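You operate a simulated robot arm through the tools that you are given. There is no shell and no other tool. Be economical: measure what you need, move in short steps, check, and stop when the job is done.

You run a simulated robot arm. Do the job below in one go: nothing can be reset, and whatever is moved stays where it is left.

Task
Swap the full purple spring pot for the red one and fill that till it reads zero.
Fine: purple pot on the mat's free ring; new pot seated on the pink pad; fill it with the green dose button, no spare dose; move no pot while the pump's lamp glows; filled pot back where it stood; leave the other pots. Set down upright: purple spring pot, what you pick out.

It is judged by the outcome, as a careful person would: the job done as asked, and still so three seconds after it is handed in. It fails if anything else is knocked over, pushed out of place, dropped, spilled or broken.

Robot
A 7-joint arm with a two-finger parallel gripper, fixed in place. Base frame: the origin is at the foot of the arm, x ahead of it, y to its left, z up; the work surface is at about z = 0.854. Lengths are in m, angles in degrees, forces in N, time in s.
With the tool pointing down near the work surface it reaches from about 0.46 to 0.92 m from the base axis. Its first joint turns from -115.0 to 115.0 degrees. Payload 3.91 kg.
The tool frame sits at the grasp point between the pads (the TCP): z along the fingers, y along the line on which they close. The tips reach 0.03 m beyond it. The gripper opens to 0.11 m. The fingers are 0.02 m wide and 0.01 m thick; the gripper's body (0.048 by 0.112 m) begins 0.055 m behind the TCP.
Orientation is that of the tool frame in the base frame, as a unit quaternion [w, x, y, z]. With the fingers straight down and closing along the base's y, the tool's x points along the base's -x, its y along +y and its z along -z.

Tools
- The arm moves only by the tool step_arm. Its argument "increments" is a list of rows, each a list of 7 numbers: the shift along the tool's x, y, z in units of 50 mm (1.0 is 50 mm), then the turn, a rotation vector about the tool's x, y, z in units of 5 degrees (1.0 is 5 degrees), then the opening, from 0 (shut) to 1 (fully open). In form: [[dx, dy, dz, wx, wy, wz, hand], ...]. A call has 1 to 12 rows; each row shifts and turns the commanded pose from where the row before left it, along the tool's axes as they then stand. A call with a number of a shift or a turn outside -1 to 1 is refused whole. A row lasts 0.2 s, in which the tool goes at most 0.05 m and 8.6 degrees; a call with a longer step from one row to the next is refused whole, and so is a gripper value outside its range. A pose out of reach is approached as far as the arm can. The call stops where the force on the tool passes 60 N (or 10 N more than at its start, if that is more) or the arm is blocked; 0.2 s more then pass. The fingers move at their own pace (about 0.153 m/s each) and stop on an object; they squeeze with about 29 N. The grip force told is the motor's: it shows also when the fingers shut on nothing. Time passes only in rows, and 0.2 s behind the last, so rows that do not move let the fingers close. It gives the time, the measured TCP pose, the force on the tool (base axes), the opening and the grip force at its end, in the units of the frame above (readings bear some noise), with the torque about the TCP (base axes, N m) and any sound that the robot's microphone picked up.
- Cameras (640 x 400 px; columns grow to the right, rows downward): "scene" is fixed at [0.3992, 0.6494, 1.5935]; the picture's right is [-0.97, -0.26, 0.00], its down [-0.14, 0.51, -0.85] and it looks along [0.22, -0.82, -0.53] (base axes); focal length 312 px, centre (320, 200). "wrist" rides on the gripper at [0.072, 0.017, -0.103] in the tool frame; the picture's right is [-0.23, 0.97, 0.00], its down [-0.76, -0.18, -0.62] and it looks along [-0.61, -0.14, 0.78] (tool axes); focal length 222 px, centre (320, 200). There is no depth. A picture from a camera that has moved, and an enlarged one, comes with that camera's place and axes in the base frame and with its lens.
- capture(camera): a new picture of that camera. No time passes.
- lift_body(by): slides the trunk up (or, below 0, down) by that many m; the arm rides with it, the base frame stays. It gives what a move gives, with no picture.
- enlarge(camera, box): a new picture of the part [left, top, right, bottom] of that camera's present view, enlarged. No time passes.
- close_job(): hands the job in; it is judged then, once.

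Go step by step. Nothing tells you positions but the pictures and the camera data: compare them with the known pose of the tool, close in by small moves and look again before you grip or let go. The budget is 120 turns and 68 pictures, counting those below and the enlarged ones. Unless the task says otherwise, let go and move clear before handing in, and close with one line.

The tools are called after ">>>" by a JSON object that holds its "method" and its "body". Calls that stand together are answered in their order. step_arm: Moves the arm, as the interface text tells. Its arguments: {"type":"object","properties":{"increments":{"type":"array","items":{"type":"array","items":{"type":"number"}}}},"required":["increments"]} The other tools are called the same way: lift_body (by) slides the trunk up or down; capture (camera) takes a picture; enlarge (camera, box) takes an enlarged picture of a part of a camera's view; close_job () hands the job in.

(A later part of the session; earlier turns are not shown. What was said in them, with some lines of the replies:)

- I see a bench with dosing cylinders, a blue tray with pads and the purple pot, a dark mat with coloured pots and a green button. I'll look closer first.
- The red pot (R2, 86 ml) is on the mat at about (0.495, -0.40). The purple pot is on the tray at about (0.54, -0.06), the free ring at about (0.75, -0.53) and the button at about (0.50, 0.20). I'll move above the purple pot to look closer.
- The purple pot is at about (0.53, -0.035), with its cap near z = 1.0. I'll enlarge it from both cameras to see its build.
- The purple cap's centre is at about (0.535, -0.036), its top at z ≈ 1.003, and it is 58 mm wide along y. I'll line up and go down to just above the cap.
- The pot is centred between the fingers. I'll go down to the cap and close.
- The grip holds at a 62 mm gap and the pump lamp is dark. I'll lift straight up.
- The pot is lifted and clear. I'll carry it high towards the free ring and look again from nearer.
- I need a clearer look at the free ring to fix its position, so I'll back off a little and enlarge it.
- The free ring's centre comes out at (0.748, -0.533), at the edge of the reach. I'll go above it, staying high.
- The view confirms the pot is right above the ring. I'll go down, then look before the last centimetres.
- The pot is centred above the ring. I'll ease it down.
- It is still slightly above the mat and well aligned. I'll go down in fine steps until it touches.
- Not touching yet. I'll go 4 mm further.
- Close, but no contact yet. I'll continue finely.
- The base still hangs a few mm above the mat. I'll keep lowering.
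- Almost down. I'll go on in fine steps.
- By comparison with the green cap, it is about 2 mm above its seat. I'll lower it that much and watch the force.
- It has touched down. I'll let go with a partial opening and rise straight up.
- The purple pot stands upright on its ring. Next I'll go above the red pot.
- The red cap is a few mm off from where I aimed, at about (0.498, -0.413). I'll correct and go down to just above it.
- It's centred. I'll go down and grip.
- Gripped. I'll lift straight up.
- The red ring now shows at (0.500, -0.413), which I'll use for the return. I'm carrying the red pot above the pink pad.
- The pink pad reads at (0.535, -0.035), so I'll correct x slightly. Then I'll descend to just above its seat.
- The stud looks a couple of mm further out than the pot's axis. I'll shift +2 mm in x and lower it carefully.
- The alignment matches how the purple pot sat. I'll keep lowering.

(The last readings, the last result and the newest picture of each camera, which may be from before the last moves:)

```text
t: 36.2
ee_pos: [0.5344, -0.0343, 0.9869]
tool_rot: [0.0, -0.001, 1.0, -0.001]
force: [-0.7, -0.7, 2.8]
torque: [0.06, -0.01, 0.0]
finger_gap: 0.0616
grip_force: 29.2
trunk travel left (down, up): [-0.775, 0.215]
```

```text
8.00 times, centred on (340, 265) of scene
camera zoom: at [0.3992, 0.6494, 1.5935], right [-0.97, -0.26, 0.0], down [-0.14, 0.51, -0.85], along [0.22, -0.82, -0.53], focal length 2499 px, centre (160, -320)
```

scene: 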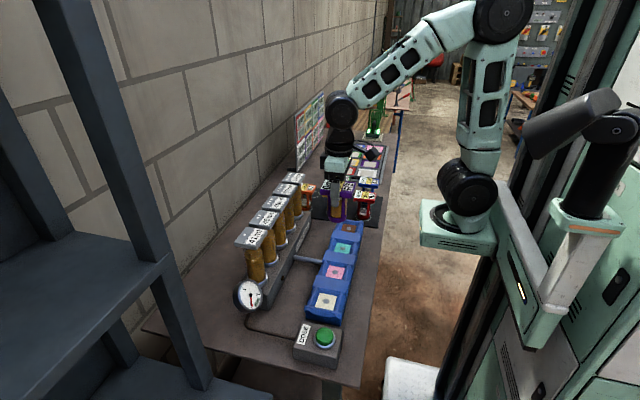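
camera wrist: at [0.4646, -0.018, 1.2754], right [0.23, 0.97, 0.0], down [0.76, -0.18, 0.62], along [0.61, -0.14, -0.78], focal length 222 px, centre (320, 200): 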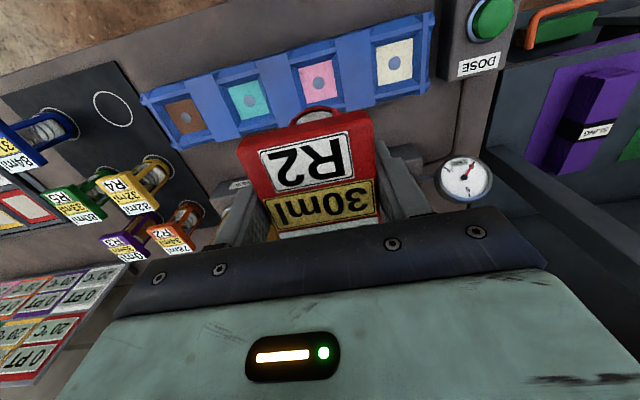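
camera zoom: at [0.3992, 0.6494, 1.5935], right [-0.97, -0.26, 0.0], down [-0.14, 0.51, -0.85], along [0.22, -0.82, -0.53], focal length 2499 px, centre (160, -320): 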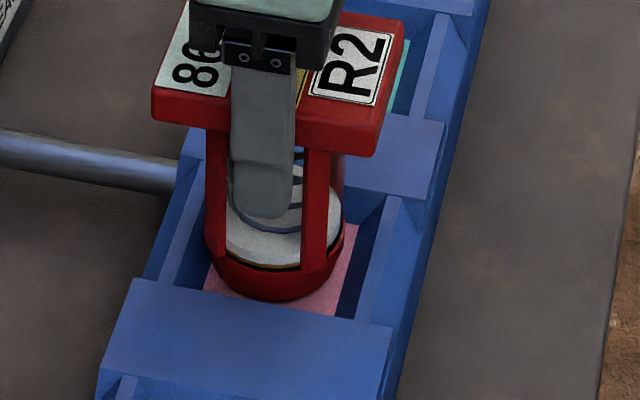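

It is touching at the expected seat height. I'll release and rise straight up.

>>> {"method": "step_arm", "body": {"increments": [[0, 0, 0, 0, 0, 0, 0.65], [0, 0, 0, 0, 0, 0, 0.9], [0, 0, 0, 0, 0, 0, 0.9], [0, 0, -0.3, 0, 0, 0, 0.9], [0, 0, -0.6, 0, 0, 0, 0.9], [0, 0, -0.9, 0, 0, 0, 0.9], [0, 0, -0.9, 0, 0, 0, 0.9], [0, 0, 0, 0, 0, 0, 0.9]]}}

>>> {"method": "capture", "body": {"camera": "wrist"}}

>>> {"method": "enlarge", "body": {"camera": "scene", "box": [220, 200, 400, 380]}}

```text
t: 38.0
ee_pos: [0.5359, -0.0351, 1.1206]
tool_rot: [0.0, -0.001, 1.0, 0.001]
force: [0.6, -0.2, -0.1]
torque: [0.03, 0.02, 0.0]
finger_gap: 0.099
grip_force: 0.1
trunk travel left (down, up): [-0.775, 0.215]
```

```text
29 pictures are left
camera wrist: at [0.4624, -0.0179, 1.2246], right [0.23, 0.97, 0.0], down [0.76, -0.18, 0.62], along [0.61, -0.14, -0.78], focal length 222 px, centre (320, 200)
```

wrist: 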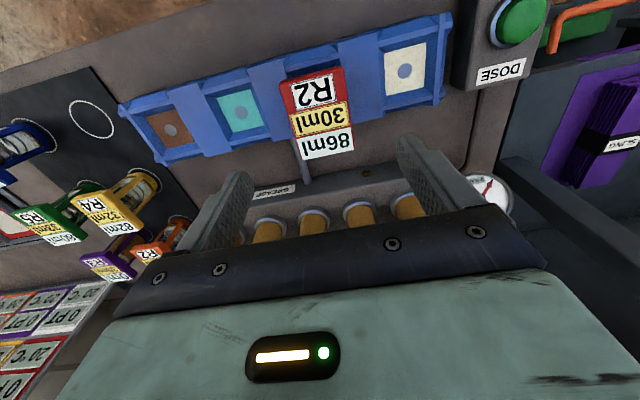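

```text
2.22 times, centred on (310, 290) of scene
camera zoom: at [0.3992, 0.6494, 1.5935], right [-0.97, -0.26, 0.0], down [-0.14, 0.51, -0.85], along [0.22, -0.82, -0.53], focal length 694 px, centre (342, 0)
```

zoom: 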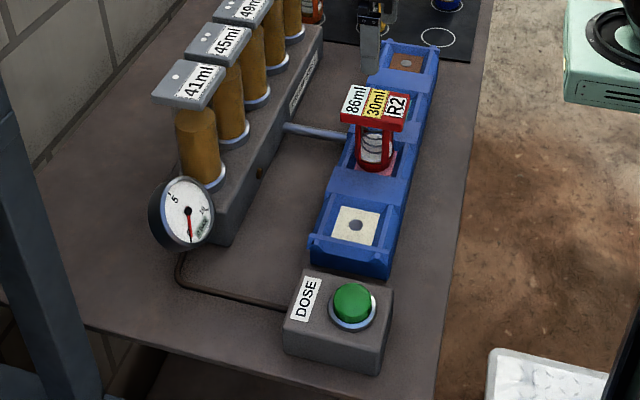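

The red pot is seated and reads 86 ml. The button should be near (0.509, 0.194), with its top at z ≈ 0.916. I'll go above it and check.

>>> {"method": "step_arm", "body": {"increments": [[0.09, 0.763, 0, 0, 0, 0, 0.9], [0.09, 0.763, 0, 0, 0, 0, 0.9], [0.09, 0.763, 0, 0, 0, 0, 0.9], [0.09, 0.763, 0, 0, 0, 0, 0.9], [0.09, 0.763, 0, 0, 0, 0, 0.9], [0.09, 0.763, 0, 0, 0, 0, 0.9], [0, 0, 0.7, 0, 0, 0, 0.9], [0, 0, 0.7, 0, 0, 0, 0.9], [0, 0, 0, 0, 0, 0, 0.9]]}}

>>> {"method": "capture", "body": {"camera": "wrist"}}

```text
t: 40.0
ee_pos: [0.508, 0.1934, 1.0506]
tool_rot: [0.0, 0.0, 1.0, 0.0]
force: [0.6, 0.1, 1.0]
torque: [0.0, -0.02, 0.01]
finger_gap: 0.0989
grip_force: 0.1
trunk travel left (down, up): [-0.775, 0.215]
```

```text
27 pictures are left
camera wrist: at [0.4348, 0.2106, 1.1539], right [0.23, 0.97, 0.0], down [0.76, -0.18, 0.62], along [0.61, -0.14, -0.78], focal length 222 px, centre (320, 200)
```

wrist: 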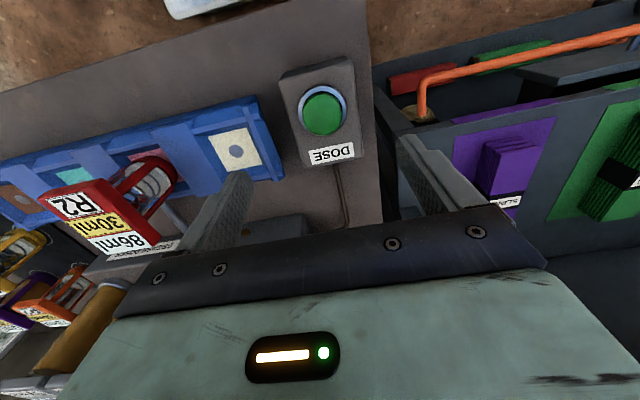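

The button is right beneath the tool. I'll close the fingers and descend to just above it.

>>> {"method": "step_arm", "body": {"increments": [[0, 0, 0.4, 0, 0, 0, 0], [0, 0, 0.6, 0, 0, 0, 0], [0, 0, 0.7, 0, 0, 0, 0], [0, 0, 0.2, 0, 0, 0, 0], [0, 0, 0, 0, 0, 0, 0]]}}

>>> {"method": "enlarge", "body": {"camera": "scene", "box": [270, 280, 370, 380]}}

```text
t: 41.2
ee_pos: [0.5081, 0.1939, 0.9552]
tool_rot: [0.0, 0.0, 1.0, -0.001]
force: [-0.5, 0.3, 0.0]
torque: [0.0, -0.03, -0.01]
finger_gap: 0.0
grip_force: 29.0
trunk travel left (down, up): [-0.775, 0.215]
```

```text
4.00 times, centred on (320, 330) of scene
camera zoom: at [0.3992, 0.6494, 1.5935], right [-0.97, -0.26, 0.0], down [-0.14, 0.51, -0.85], along [0.22, -0.82, -0.53], focal length 1249 px, centre (320, -320)
```

zoom: 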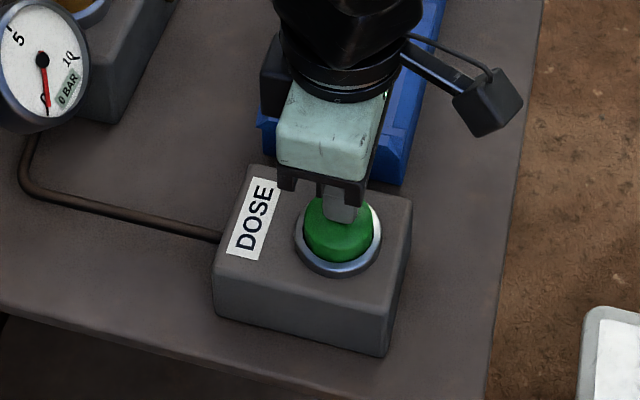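

The tips are centred just above the button. I'll press gently in small steps.

>>> {"method": "step_arm", "body": {"increments": [[0, 0, 0.08, 0, 0, 0, 0], [0, 0, 0.06, 0, 0, 0, 0]]}}

```text
t: 41.8
ee_pos: [0.5076, 0.1931, 0.9488]
tool_rot: [0.0, 0.0, 1.0, 0.0]
force: [0.4, -0.6, 1.7]
torque: [-0.01, -0.03, -0.02]
finger_gap: 0.0
grip_force: 29.3
trunk travel left (down, up): [-0.775, 0.215]
heard: click
```

A click was heard, so the button has fired. I'll back off at once and look at the readings.

>>> {"method": "step_arm", "body": {"increments": [[0, 0, -0.4, 0, 0, 0, 0], [0, 0, -0.4, 0, 0, 0, 0]]}}

>>> {"method": "enlarge", "body": {"camera": "scene", "box": [220, 160, 400, 320]}}

```text
t: 42.4
ee_pos: [0.5079, 0.1922, 0.9891]
tool_rot: [0.0, 0.0, 1.0, -0.001]
force: [-0.3, -0.4, -0.4]
torque: [-0.02, -0.02, 0.0]
finger_gap: 0.0
grip_force: 28.7
trunk travel left (down, up): [-0.775, 0.215]
```

```text
2.50 times, centred on (310, 240) of scene
camera zoom: at [0.3992, 0.6494, 1.5935], right [-0.97, -0.26, 0.0], down [-0.14, 0.51, -0.85], along [0.22, -0.82, -0.53], focal length 781 px, centre (345, 100)
```

zoom: 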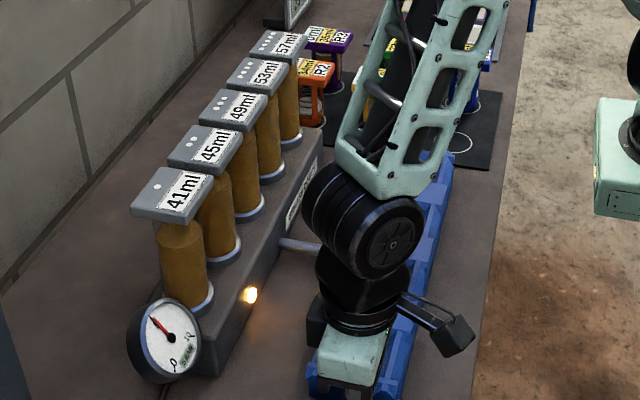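

The lamp glows and the gauge has risen: a dose is running. I'll wait with the arm still.

>>> {"method": "step_arm", "body": {"increments": [[0, 0, -0.5, 0, 0, 0, 0], [0, 0, -0.5, 0, 0, 0, 0], [0, 0, 0, 0, 0, 0, 0], [0, 0, 0, 0, 0, 0, 0], [0, 0, 0, 0, 0, 0, 0], [0, 0, 0, 0, 0, 0, 0], [0, 0, 0, 0, 0, 0, 0], [0, 0, 0, 0, 0, 0, 0]]}}

>>> {"method": "capture", "body": {"camera": "wrist"}}

>>> {"method": "enlarge", "body": {"camera": "scene", "box": [220, 160, 400, 320]}}

```text
t: 44.2
ee_pos: [0.508, 0.1918, 1.0386]
tool_rot: [0.0, 0.0, 1.0, 0.0]
force: [0.5, 0.1, -0.1]
torque: [-0.03, -0.03, 0.01]
finger_gap: 0.0
grip_force: 29.4
trunk travel left (down, up): [-0.775, 0.215]
```

```text
24 pictures are left
camera wrist: at [0.4359, 0.2099, 1.1425], right [0.23, 0.97, 0.0], down [0.76, -0.18, 0.62], along [0.61, -0.14, -0.78], focal length 222 px, centre (320, 200)
```

wrist: 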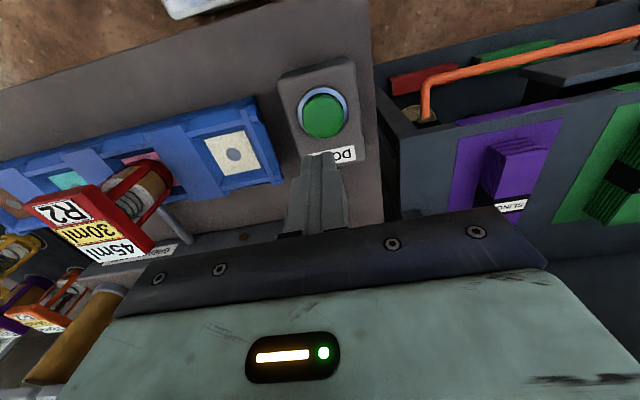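

```text
2.50 times, centred on (310, 240) of scene
camera zoom: at [0.3992, 0.6494, 1.5935], right [-0.97, -0.26, 0.0], down [-0.14, 0.51, -0.85], along [0.22, -0.82, -0.53], focal length 781 px, centre (345, 100)
```

zoom: 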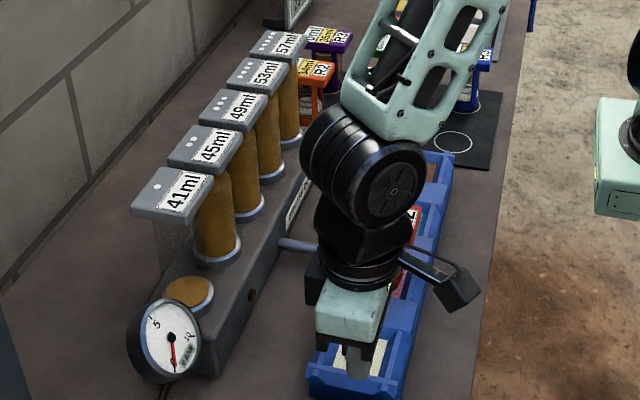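

As expected, the reading fell by 41 to 45 ml, the first cylinder is empty and the lamp is off. The next dose is 45 ml, so I'll press exactly once more.

>>> {"method": "step_arm", "body": {"increments": [[0, 0, 0.8, 0, 0, 0, 0], [0, 0, 0.8, 0, 0, 0, 0], [0, 0.03, 0.04, 0, 0, 0, 0], [0, 0, 0, 0, 0, 0, 0]]}}

```text
t: 45.2
ee_pos: [0.5092, 0.1952, 0.9572]
tool_rot: [0.0, 0.0, 1.0, 0.001]
force: [0.2, -0.2, 0.1]
torque: [0.0, -0.03, -0.01]
finger_gap: 0.0001
grip_force: 28.4
trunk travel left (down, up): [-0.775, 0.215]
```

I'm just above the button. I'll press with the same stroke as before.

>>> {"method": "step_arm", "body": {"increments": [[0, 0, 0.08, 0, 0, 0, 0], [0, 0, 0.08, 0, 0, 0, 0]]}}

```text
t: 45.8
ee_pos: [0.5075, 0.1944, 0.9501]
tool_rot: [0.0, 0.0, 1.0, 0.0]
force: [0.5, -0.3, 0.7]
torque: [0.01, -0.05, 0.01]
finger_gap: 0.0
grip_force: 29.0
trunk travel left (down, up): [-0.775, 0.215]
heard: click
```

A click was heard again, so I'll back off and wait.

>>> {"method": "step_arm", "body": {"increments": [[0, 0, -0.6, 0, 0, 0, 0], [0, 0, -0.9, 0, 0, 0, 0], [0, 0, -0.9, 0, 0, 0, 0], [0, 0, 0, 0, 0, 0, 0], [0, 0, 0, 0, 0, 0, 0], [0, 0, 0, 0, 0, 0, 0], [0, 0, 0, 0, 0, 0, 0], [0, 0, 0, 0, 0, 0, 0], [0, 0, 0, 0, 0, 0, 0], [0, 0, 0, 0, 0, 0, 0], [0, 0, 0, 0, 0, 0, 0], [0, 0, 0, 0, 0, 0, 0]]}}

>>> {"method": "enlarge", "body": {"camera": "wrist", "box": [0, 100, 280, 275]}}

>>> {"method": "enlarge", "body": {"camera": "scene", "box": [220, 160, 400, 320]}}

```text
t: 48.4
ee_pos: [0.5069, 0.1946, 1.0682]
tool_rot: [0.0, 0.0, 1.0, 0.0]
force: [-0.2, 0.4, -0.2]
torque: [-0.01, 0.02, 0.0]
finger_gap: 0.0
grip_force: 28.4
trunk travel left (down, up): [-0.775, 0.215]
```

```text
2.29 times, centred on (140, 188) of wrist
camera zoom: at [0.4347, 0.2121, 1.1721], right [0.23, 0.97, 0.0], down [0.76, -0.18, 0.62], along [0.61, -0.14, -0.78], focal length 508 px, centre (731, 229)
```

zoom: 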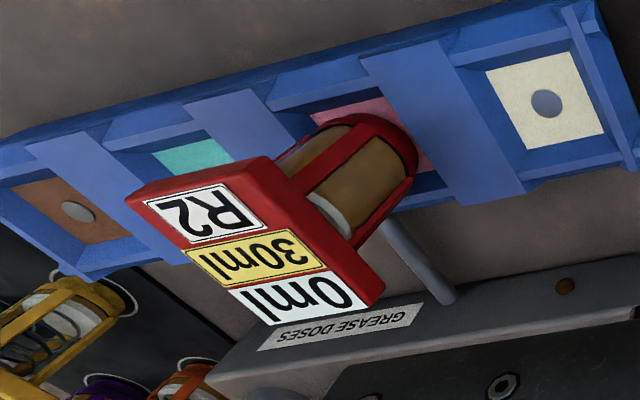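

```text
2.50 times, centred on (310, 240) of scene
camera zoom: at [0.3992, 0.6494, 1.5935], right [-0.97, -0.26, 0.0], down [-0.14, 0.51, -0.85], along [0.22, -0.82, -0.53], focal length 781 px, centre (345, 100)
```

zoom: 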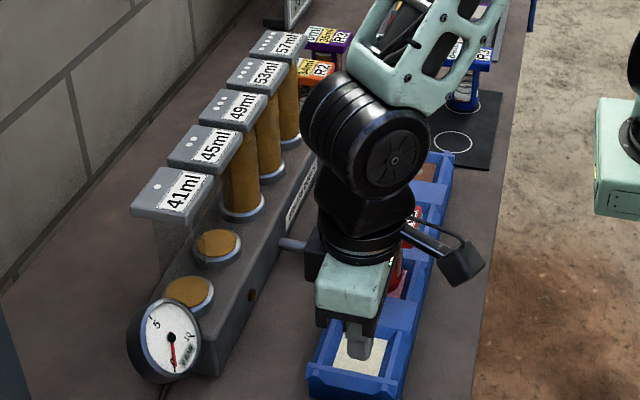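

The red pot reads 0 ml and the lamp is off. I'll go back above the red pot with the gripper open.

>>> {"method": "step_arm", "body": {"increments": [[0, 0, -0.9, 0, 0, 0, 0.5], [-0.093, -0.767, 0, 0, 0, 0, 1], [-0.093, -0.767, 0, 0, 0, 0, 1], [-0.093, -0.767, 0, 0, 0, 0, 1], [-0.093, -0.767, 0, 0, 0, 0, 1], [-0.093, -0.767, 0, 0, 0, 0, 1], [-0.093, -0.767, 0, 0, 0, 0, 1], [0, 0, 0.7, 0, 0, 0, 1], [0, 0, 0.6, 0, 0, 0, 1], [0, 0, 0, 0, 0, 0, 1]]}}

>>> {"method": "capture", "body": {"camera": "wrist"}}

```text
t: 50.6
ee_pos: [0.5367, -0.0349, 1.0475]
tool_rot: [0.0, 0.0, 1.0, -0.001]
force: [0.2, 0.2, 0.5]
torque: [0.02, -0.01, -0.01]
finger_gap: 0.1101
grip_force: 0.0
trunk travel left (down, up): [-0.775, 0.215]
```

```text
20 pictures are left
camera wrist: at [0.4641, -0.0177, 1.1507], right [0.23, 0.97, 0.0], down [0.76, -0.18, 0.62], along [0.61, -0.14, -0.78], focal length 222 px, centre (320, 200)
```

wrist: 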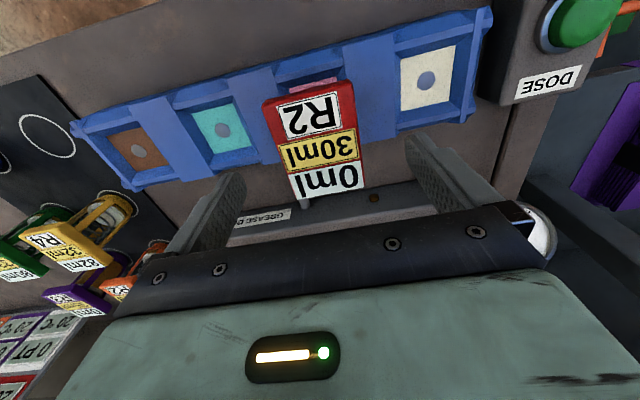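

Centred. I'll go down, grip and lift.

>>> {"method": "step_arm", "body": {"increments": [[0.03, 0, 0.6, 0, 0, 0, 1], [0, 0, 0.6, 0, 0, 0, 1], [0, 0, 0, 0, 0, 0, 0.4], [0, 0, 0, 0, 0, 0, 0.3], [0, 0, 0, 0, 0, 0, 0.2], [0, 0, 0, 0, 0, 0, 0.2]]}}

```text
t: 52.0
ee_pos: [0.5355, -0.0366, 0.9878]
tool_rot: [0.0, 0.0, 1.0, 0.0]
force: [-0.2, 0.4, -1.1]
torque: [-0.01, -0.01, 0.02]
finger_gap: 0.0617
grip_force: 28.7
trunk travel left (down, up): [-0.775, 0.215]
```

>>> {"method": "step_arm", "body": {"increments": [[0, 0, -0.3, 0, 0, 0, 0.2], [0, 0, -0.6, 0, 0, 0, 0.2], [0, 0, -0.85, 0, 0, 0, 0.2], [0, 0, -0.85, 0, 0, 0, 0.2], [0, 0, -0.85, 0, 0, 0, 0.2], [0, 0, -0.3, 0, 0, 0, 0.2], [0, 0, 0, 0, 0, 0, 0.2]]}}

```text
t: 53.6
ee_pos: [0.5361, -0.0353, 1.1769]
tool_rot: [0.0, 0.001, 1.0, 0.0]
force: [0.0, 0.7, -2.8]
torque: [0.0, 0.02, -0.03]
finger_gap: 0.0619
grip_force: 29.1
trunk travel left (down, up): [-0.775, 0.215]
```

Lifted. I'll carry it back above its own ring.

>>> {"method": "step_arm", "body": {"increments": [[0.091, -0.945, 0, 0, 0, 0, 0.2], [0.091, -0.945, 0, 0, 0, 0, 0.2], [0.091, -0.945, 0, 0, 0, 0, 0.2], [0.091, -0.945, 0, 0, 0, 0, 0.2], [0.091, -0.945, 0, 0, 0, 0, 0.2], [0.091, -0.945, 0, 0, 0, 0, 0.2], [0.091, -0.945, 0, 0, 0, 0, 0.2], [0.091, -0.945, 0, 0, 0, 0, 0.2], [0, 0, 0, 0, 0, 0, 0.2], [0, 0, 0, 0, 0, 0, 0.2]]}}

>>> {"method": "enlarge", "body": {"camera": "wrist", "box": [180, 0, 460, 240]}}

```text
t: 55.8
ee_pos: [0.4996, -0.4144, 1.1778]
tool_rot: [0.0, 0.0, 1.0, 0.0]
force: [-0.3, 0.3, -2.2]
torque: [0.01, 0.02, 0.02]
finger_gap: 0.0615
grip_force: 28.7
trunk travel left (down, up): [-0.775, 0.215]
```

```text
1.67 times, centred on (320, 120) of wrist
camera zoom: at [0.4266, -0.3963, 1.2806], right [0.23, 0.97, 0.0], down [0.76, -0.18, 0.62], along [0.61, -0.14, -0.78], focal length 370 px, centre (320, 333)
```

zoom: 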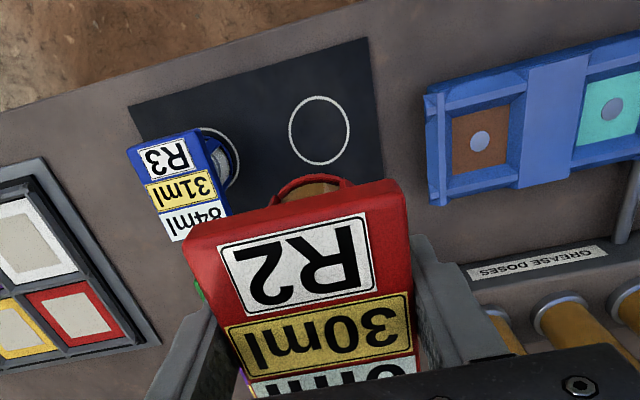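

Well aligned with the ring at (0.500, -0.412). I'll descend to near the mat.

>>> {"method": "step_arm", "body": {"increments": [[-0.015, 0.02, 0.6, 0, 0, 0, 0.2], [0, 0, 0.85, 0, 0, 0, 0.2], [0, 0, 0.85, 0, 0, 0, 0.2], [0, 0, 0.85, 0, 0, 0, 0.2], [0, 0, 0.7, 0, 0, 0, 0.2], [0, 0, 0.35, 0, 0, 0, 0.2], [0, 0, 0, 0, 0, 0, 0.2]]}}

>>> {"method": "enlarge", "body": {"camera": "wrist", "box": [200, 40, 480, 215]}}

>>> {"method": "enlarge", "body": {"camera": "scene", "box": [340, 160, 400, 230]}}

```text
t: 57.4
ee_pos: [0.5004, -0.4117, 0.9659]
tool_rot: [0.0, 0.001, 1.0, -0.001]
force: [0.5, -0.3, -1.9]
torque: [-0.01, 0.0, -0.01]
finger_gap: 0.0616
grip_force: 28.8
trunk travel left (down, up): [-0.775, 0.215]
```

```text
2.29 times, centred on (340, 128) of wrist
camera zoom: at [0.4268, -0.3948, 1.0692], right [0.23, 0.97, 0.0], down [0.76, -0.18, 0.62], along [0.61, -0.14, -0.78], focal length 508 px, centre (274, 366)
```

zoom: 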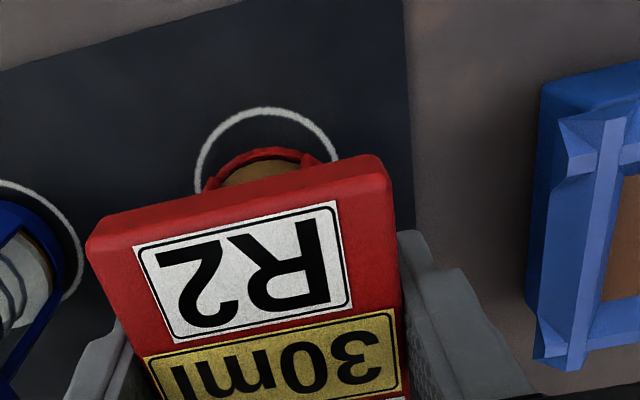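

```text
5.71 times, centred on (370, 195) of scene
camera zoom: at [0.3992, 0.6494, 1.5935], right [-0.97, -0.26, 0.0], down [-0.14, 0.51, -0.85], along [0.22, -0.82, -0.53], focal length 1785 px, centre (34, 229)
```

zoom: 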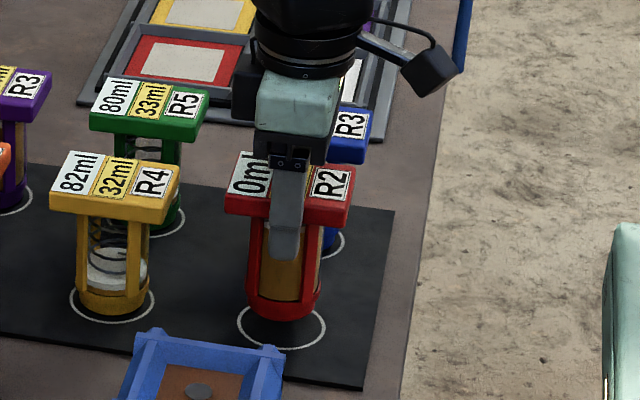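

Centred, with about 2 cm left. I'll lower it to just above contact.

>>> {"method": "step_arm", "body": {"increments": [[0, 0, 0.2, 0, 0, 0, 0.2], [0, 0, 0.13, 0, 0, 0, 0.2], [0, 0, 0, 0, 0, 0, 0.2]]}}

```text
t: 58.2
ee_pos: [0.4986, -0.4106, 0.9497]
tool_rot: [0.0, 0.0, 1.0, 0.0]
force: [0.2, 0.3, -1.8]
torque: [-0.02, -0.02, 0.02]
finger_gap: 0.0613
grip_force: 29.5
trunk travel left (down, up): [-0.775, 0.215]
```

>>> {"method": "step_arm", "body": {"increments": [[0, 0, 0.03, 0, 0, 0, 0.2], [0, 0, 0.03, 0, 0, 0, 0.2], [0, 0, 0, 0, 0, 0, 0.2]]}}

```text
t: 59.0
ee_pos: [0.4989, -0.4125, 0.9478]
tool_rot: [0.0, 0.0, 1.0, 0.0]
force: [-1.3, -0.7, 7.8]
torque: [0.18, 0.09, 0.05]
finger_gap: 0.0615
grip_force: 28.8
trunk travel left (down, up): [-0.775, 0.215]
```

It has touched down. I'll release and rise clear.

>>> {"method": "step_arm", "body": {"increments": [[0, 0, 0, 0, 0, 0, 0.65], [0, 0, 0, 0, 0, 0, 0.85], [0, 0, 0, 0, 0, 0, 0.85], [0, 0, -0.3, 0, 0, 0, 0.85], [0, 0, -0.6, 0, 0, 0, 0.85], [0, 0, -0.9, 0, 0, 0, 0.85], [0, 0, -0.9, 0, 0, 0, 0.85], [0, 0, -0.9, 0, 0, 0, 0.85], [0, 0, -0.9, 0, 0, 0, 0.85], [0, 0, 0, 0, 0, 0, 0.85]]}}

>>> {"method": "capture", "body": {"camera": "wrist"}}

>>> {"method": "enlarge", "body": {"camera": "scene", "box": [310, 140, 410, 240]}}

>>> {"method": "capture", "body": {"camera": "scene"}}

```text
t: 61.2
ee_pos: [0.4971, -0.412, 1.1717]
tool_rot: [0.0, 0.0, 1.0, 0.0]
force: [-0.4, -0.2, 0.4]
torque: [-0.01, 0.03, -0.02]
finger_gap: 0.0933
grip_force: 0.0
trunk travel left (down, up): [-0.775, 0.215]
```

```text
16 pictures are left
camera wrist: at [0.4253, -0.3944, 1.2751], right [0.23, 0.97, 0.0], down [0.76, -0.18, 0.62], along [0.61, -0.14, -0.78], focal length 222 px, centre (320, 200)
```

wrist: 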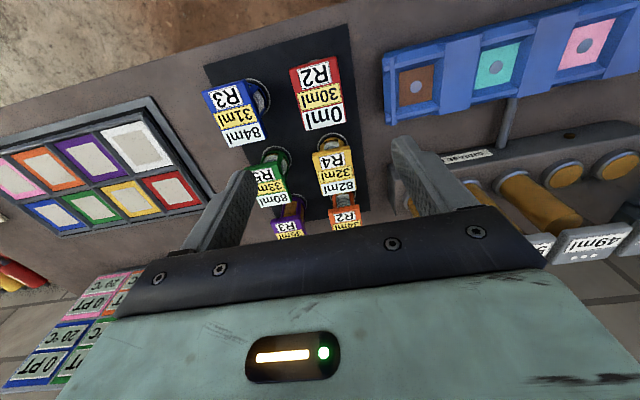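

```text
4.00 times, centred on (360, 190) of scene
camera zoom: at [0.3992, 0.6494, 1.5935], right [-0.97, -0.26, 0.0], down [-0.14, 0.51, -0.85], along [0.22, -0.82, -0.53], focal length 1249 px, centre (160, 240)
```

zoom: 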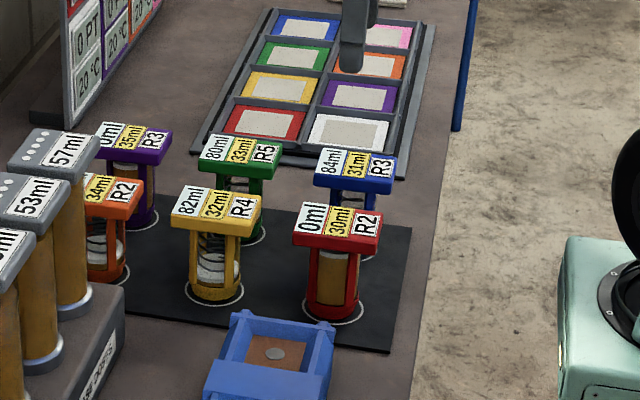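

```text
14 pictures are left
```

scene: 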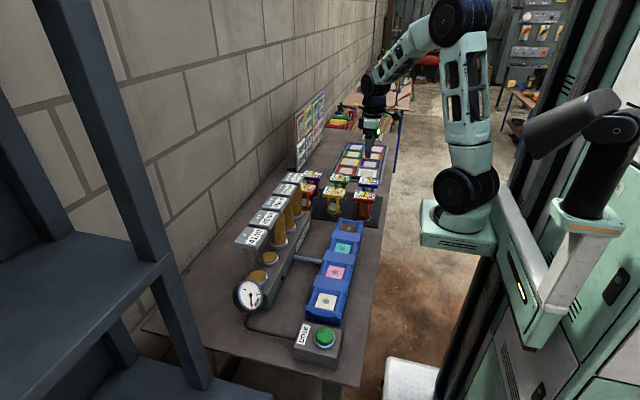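

The red pot reads 0 ml and is back upright on its own ring, and the purple pot is on the formerly free ring. The other pots are untouched, the lamp is off and the arm is clear, so I'm handing in.

>>> {"method": "close_job", "body": {}}

```text
The job is handed in.
```

The job is done and handed in: the purple pot stands on the mat's free ring, and the red pot took two doses on the pink pad (41 ml, then 45 ml). It now reads 0 ml and is back on its own ring.
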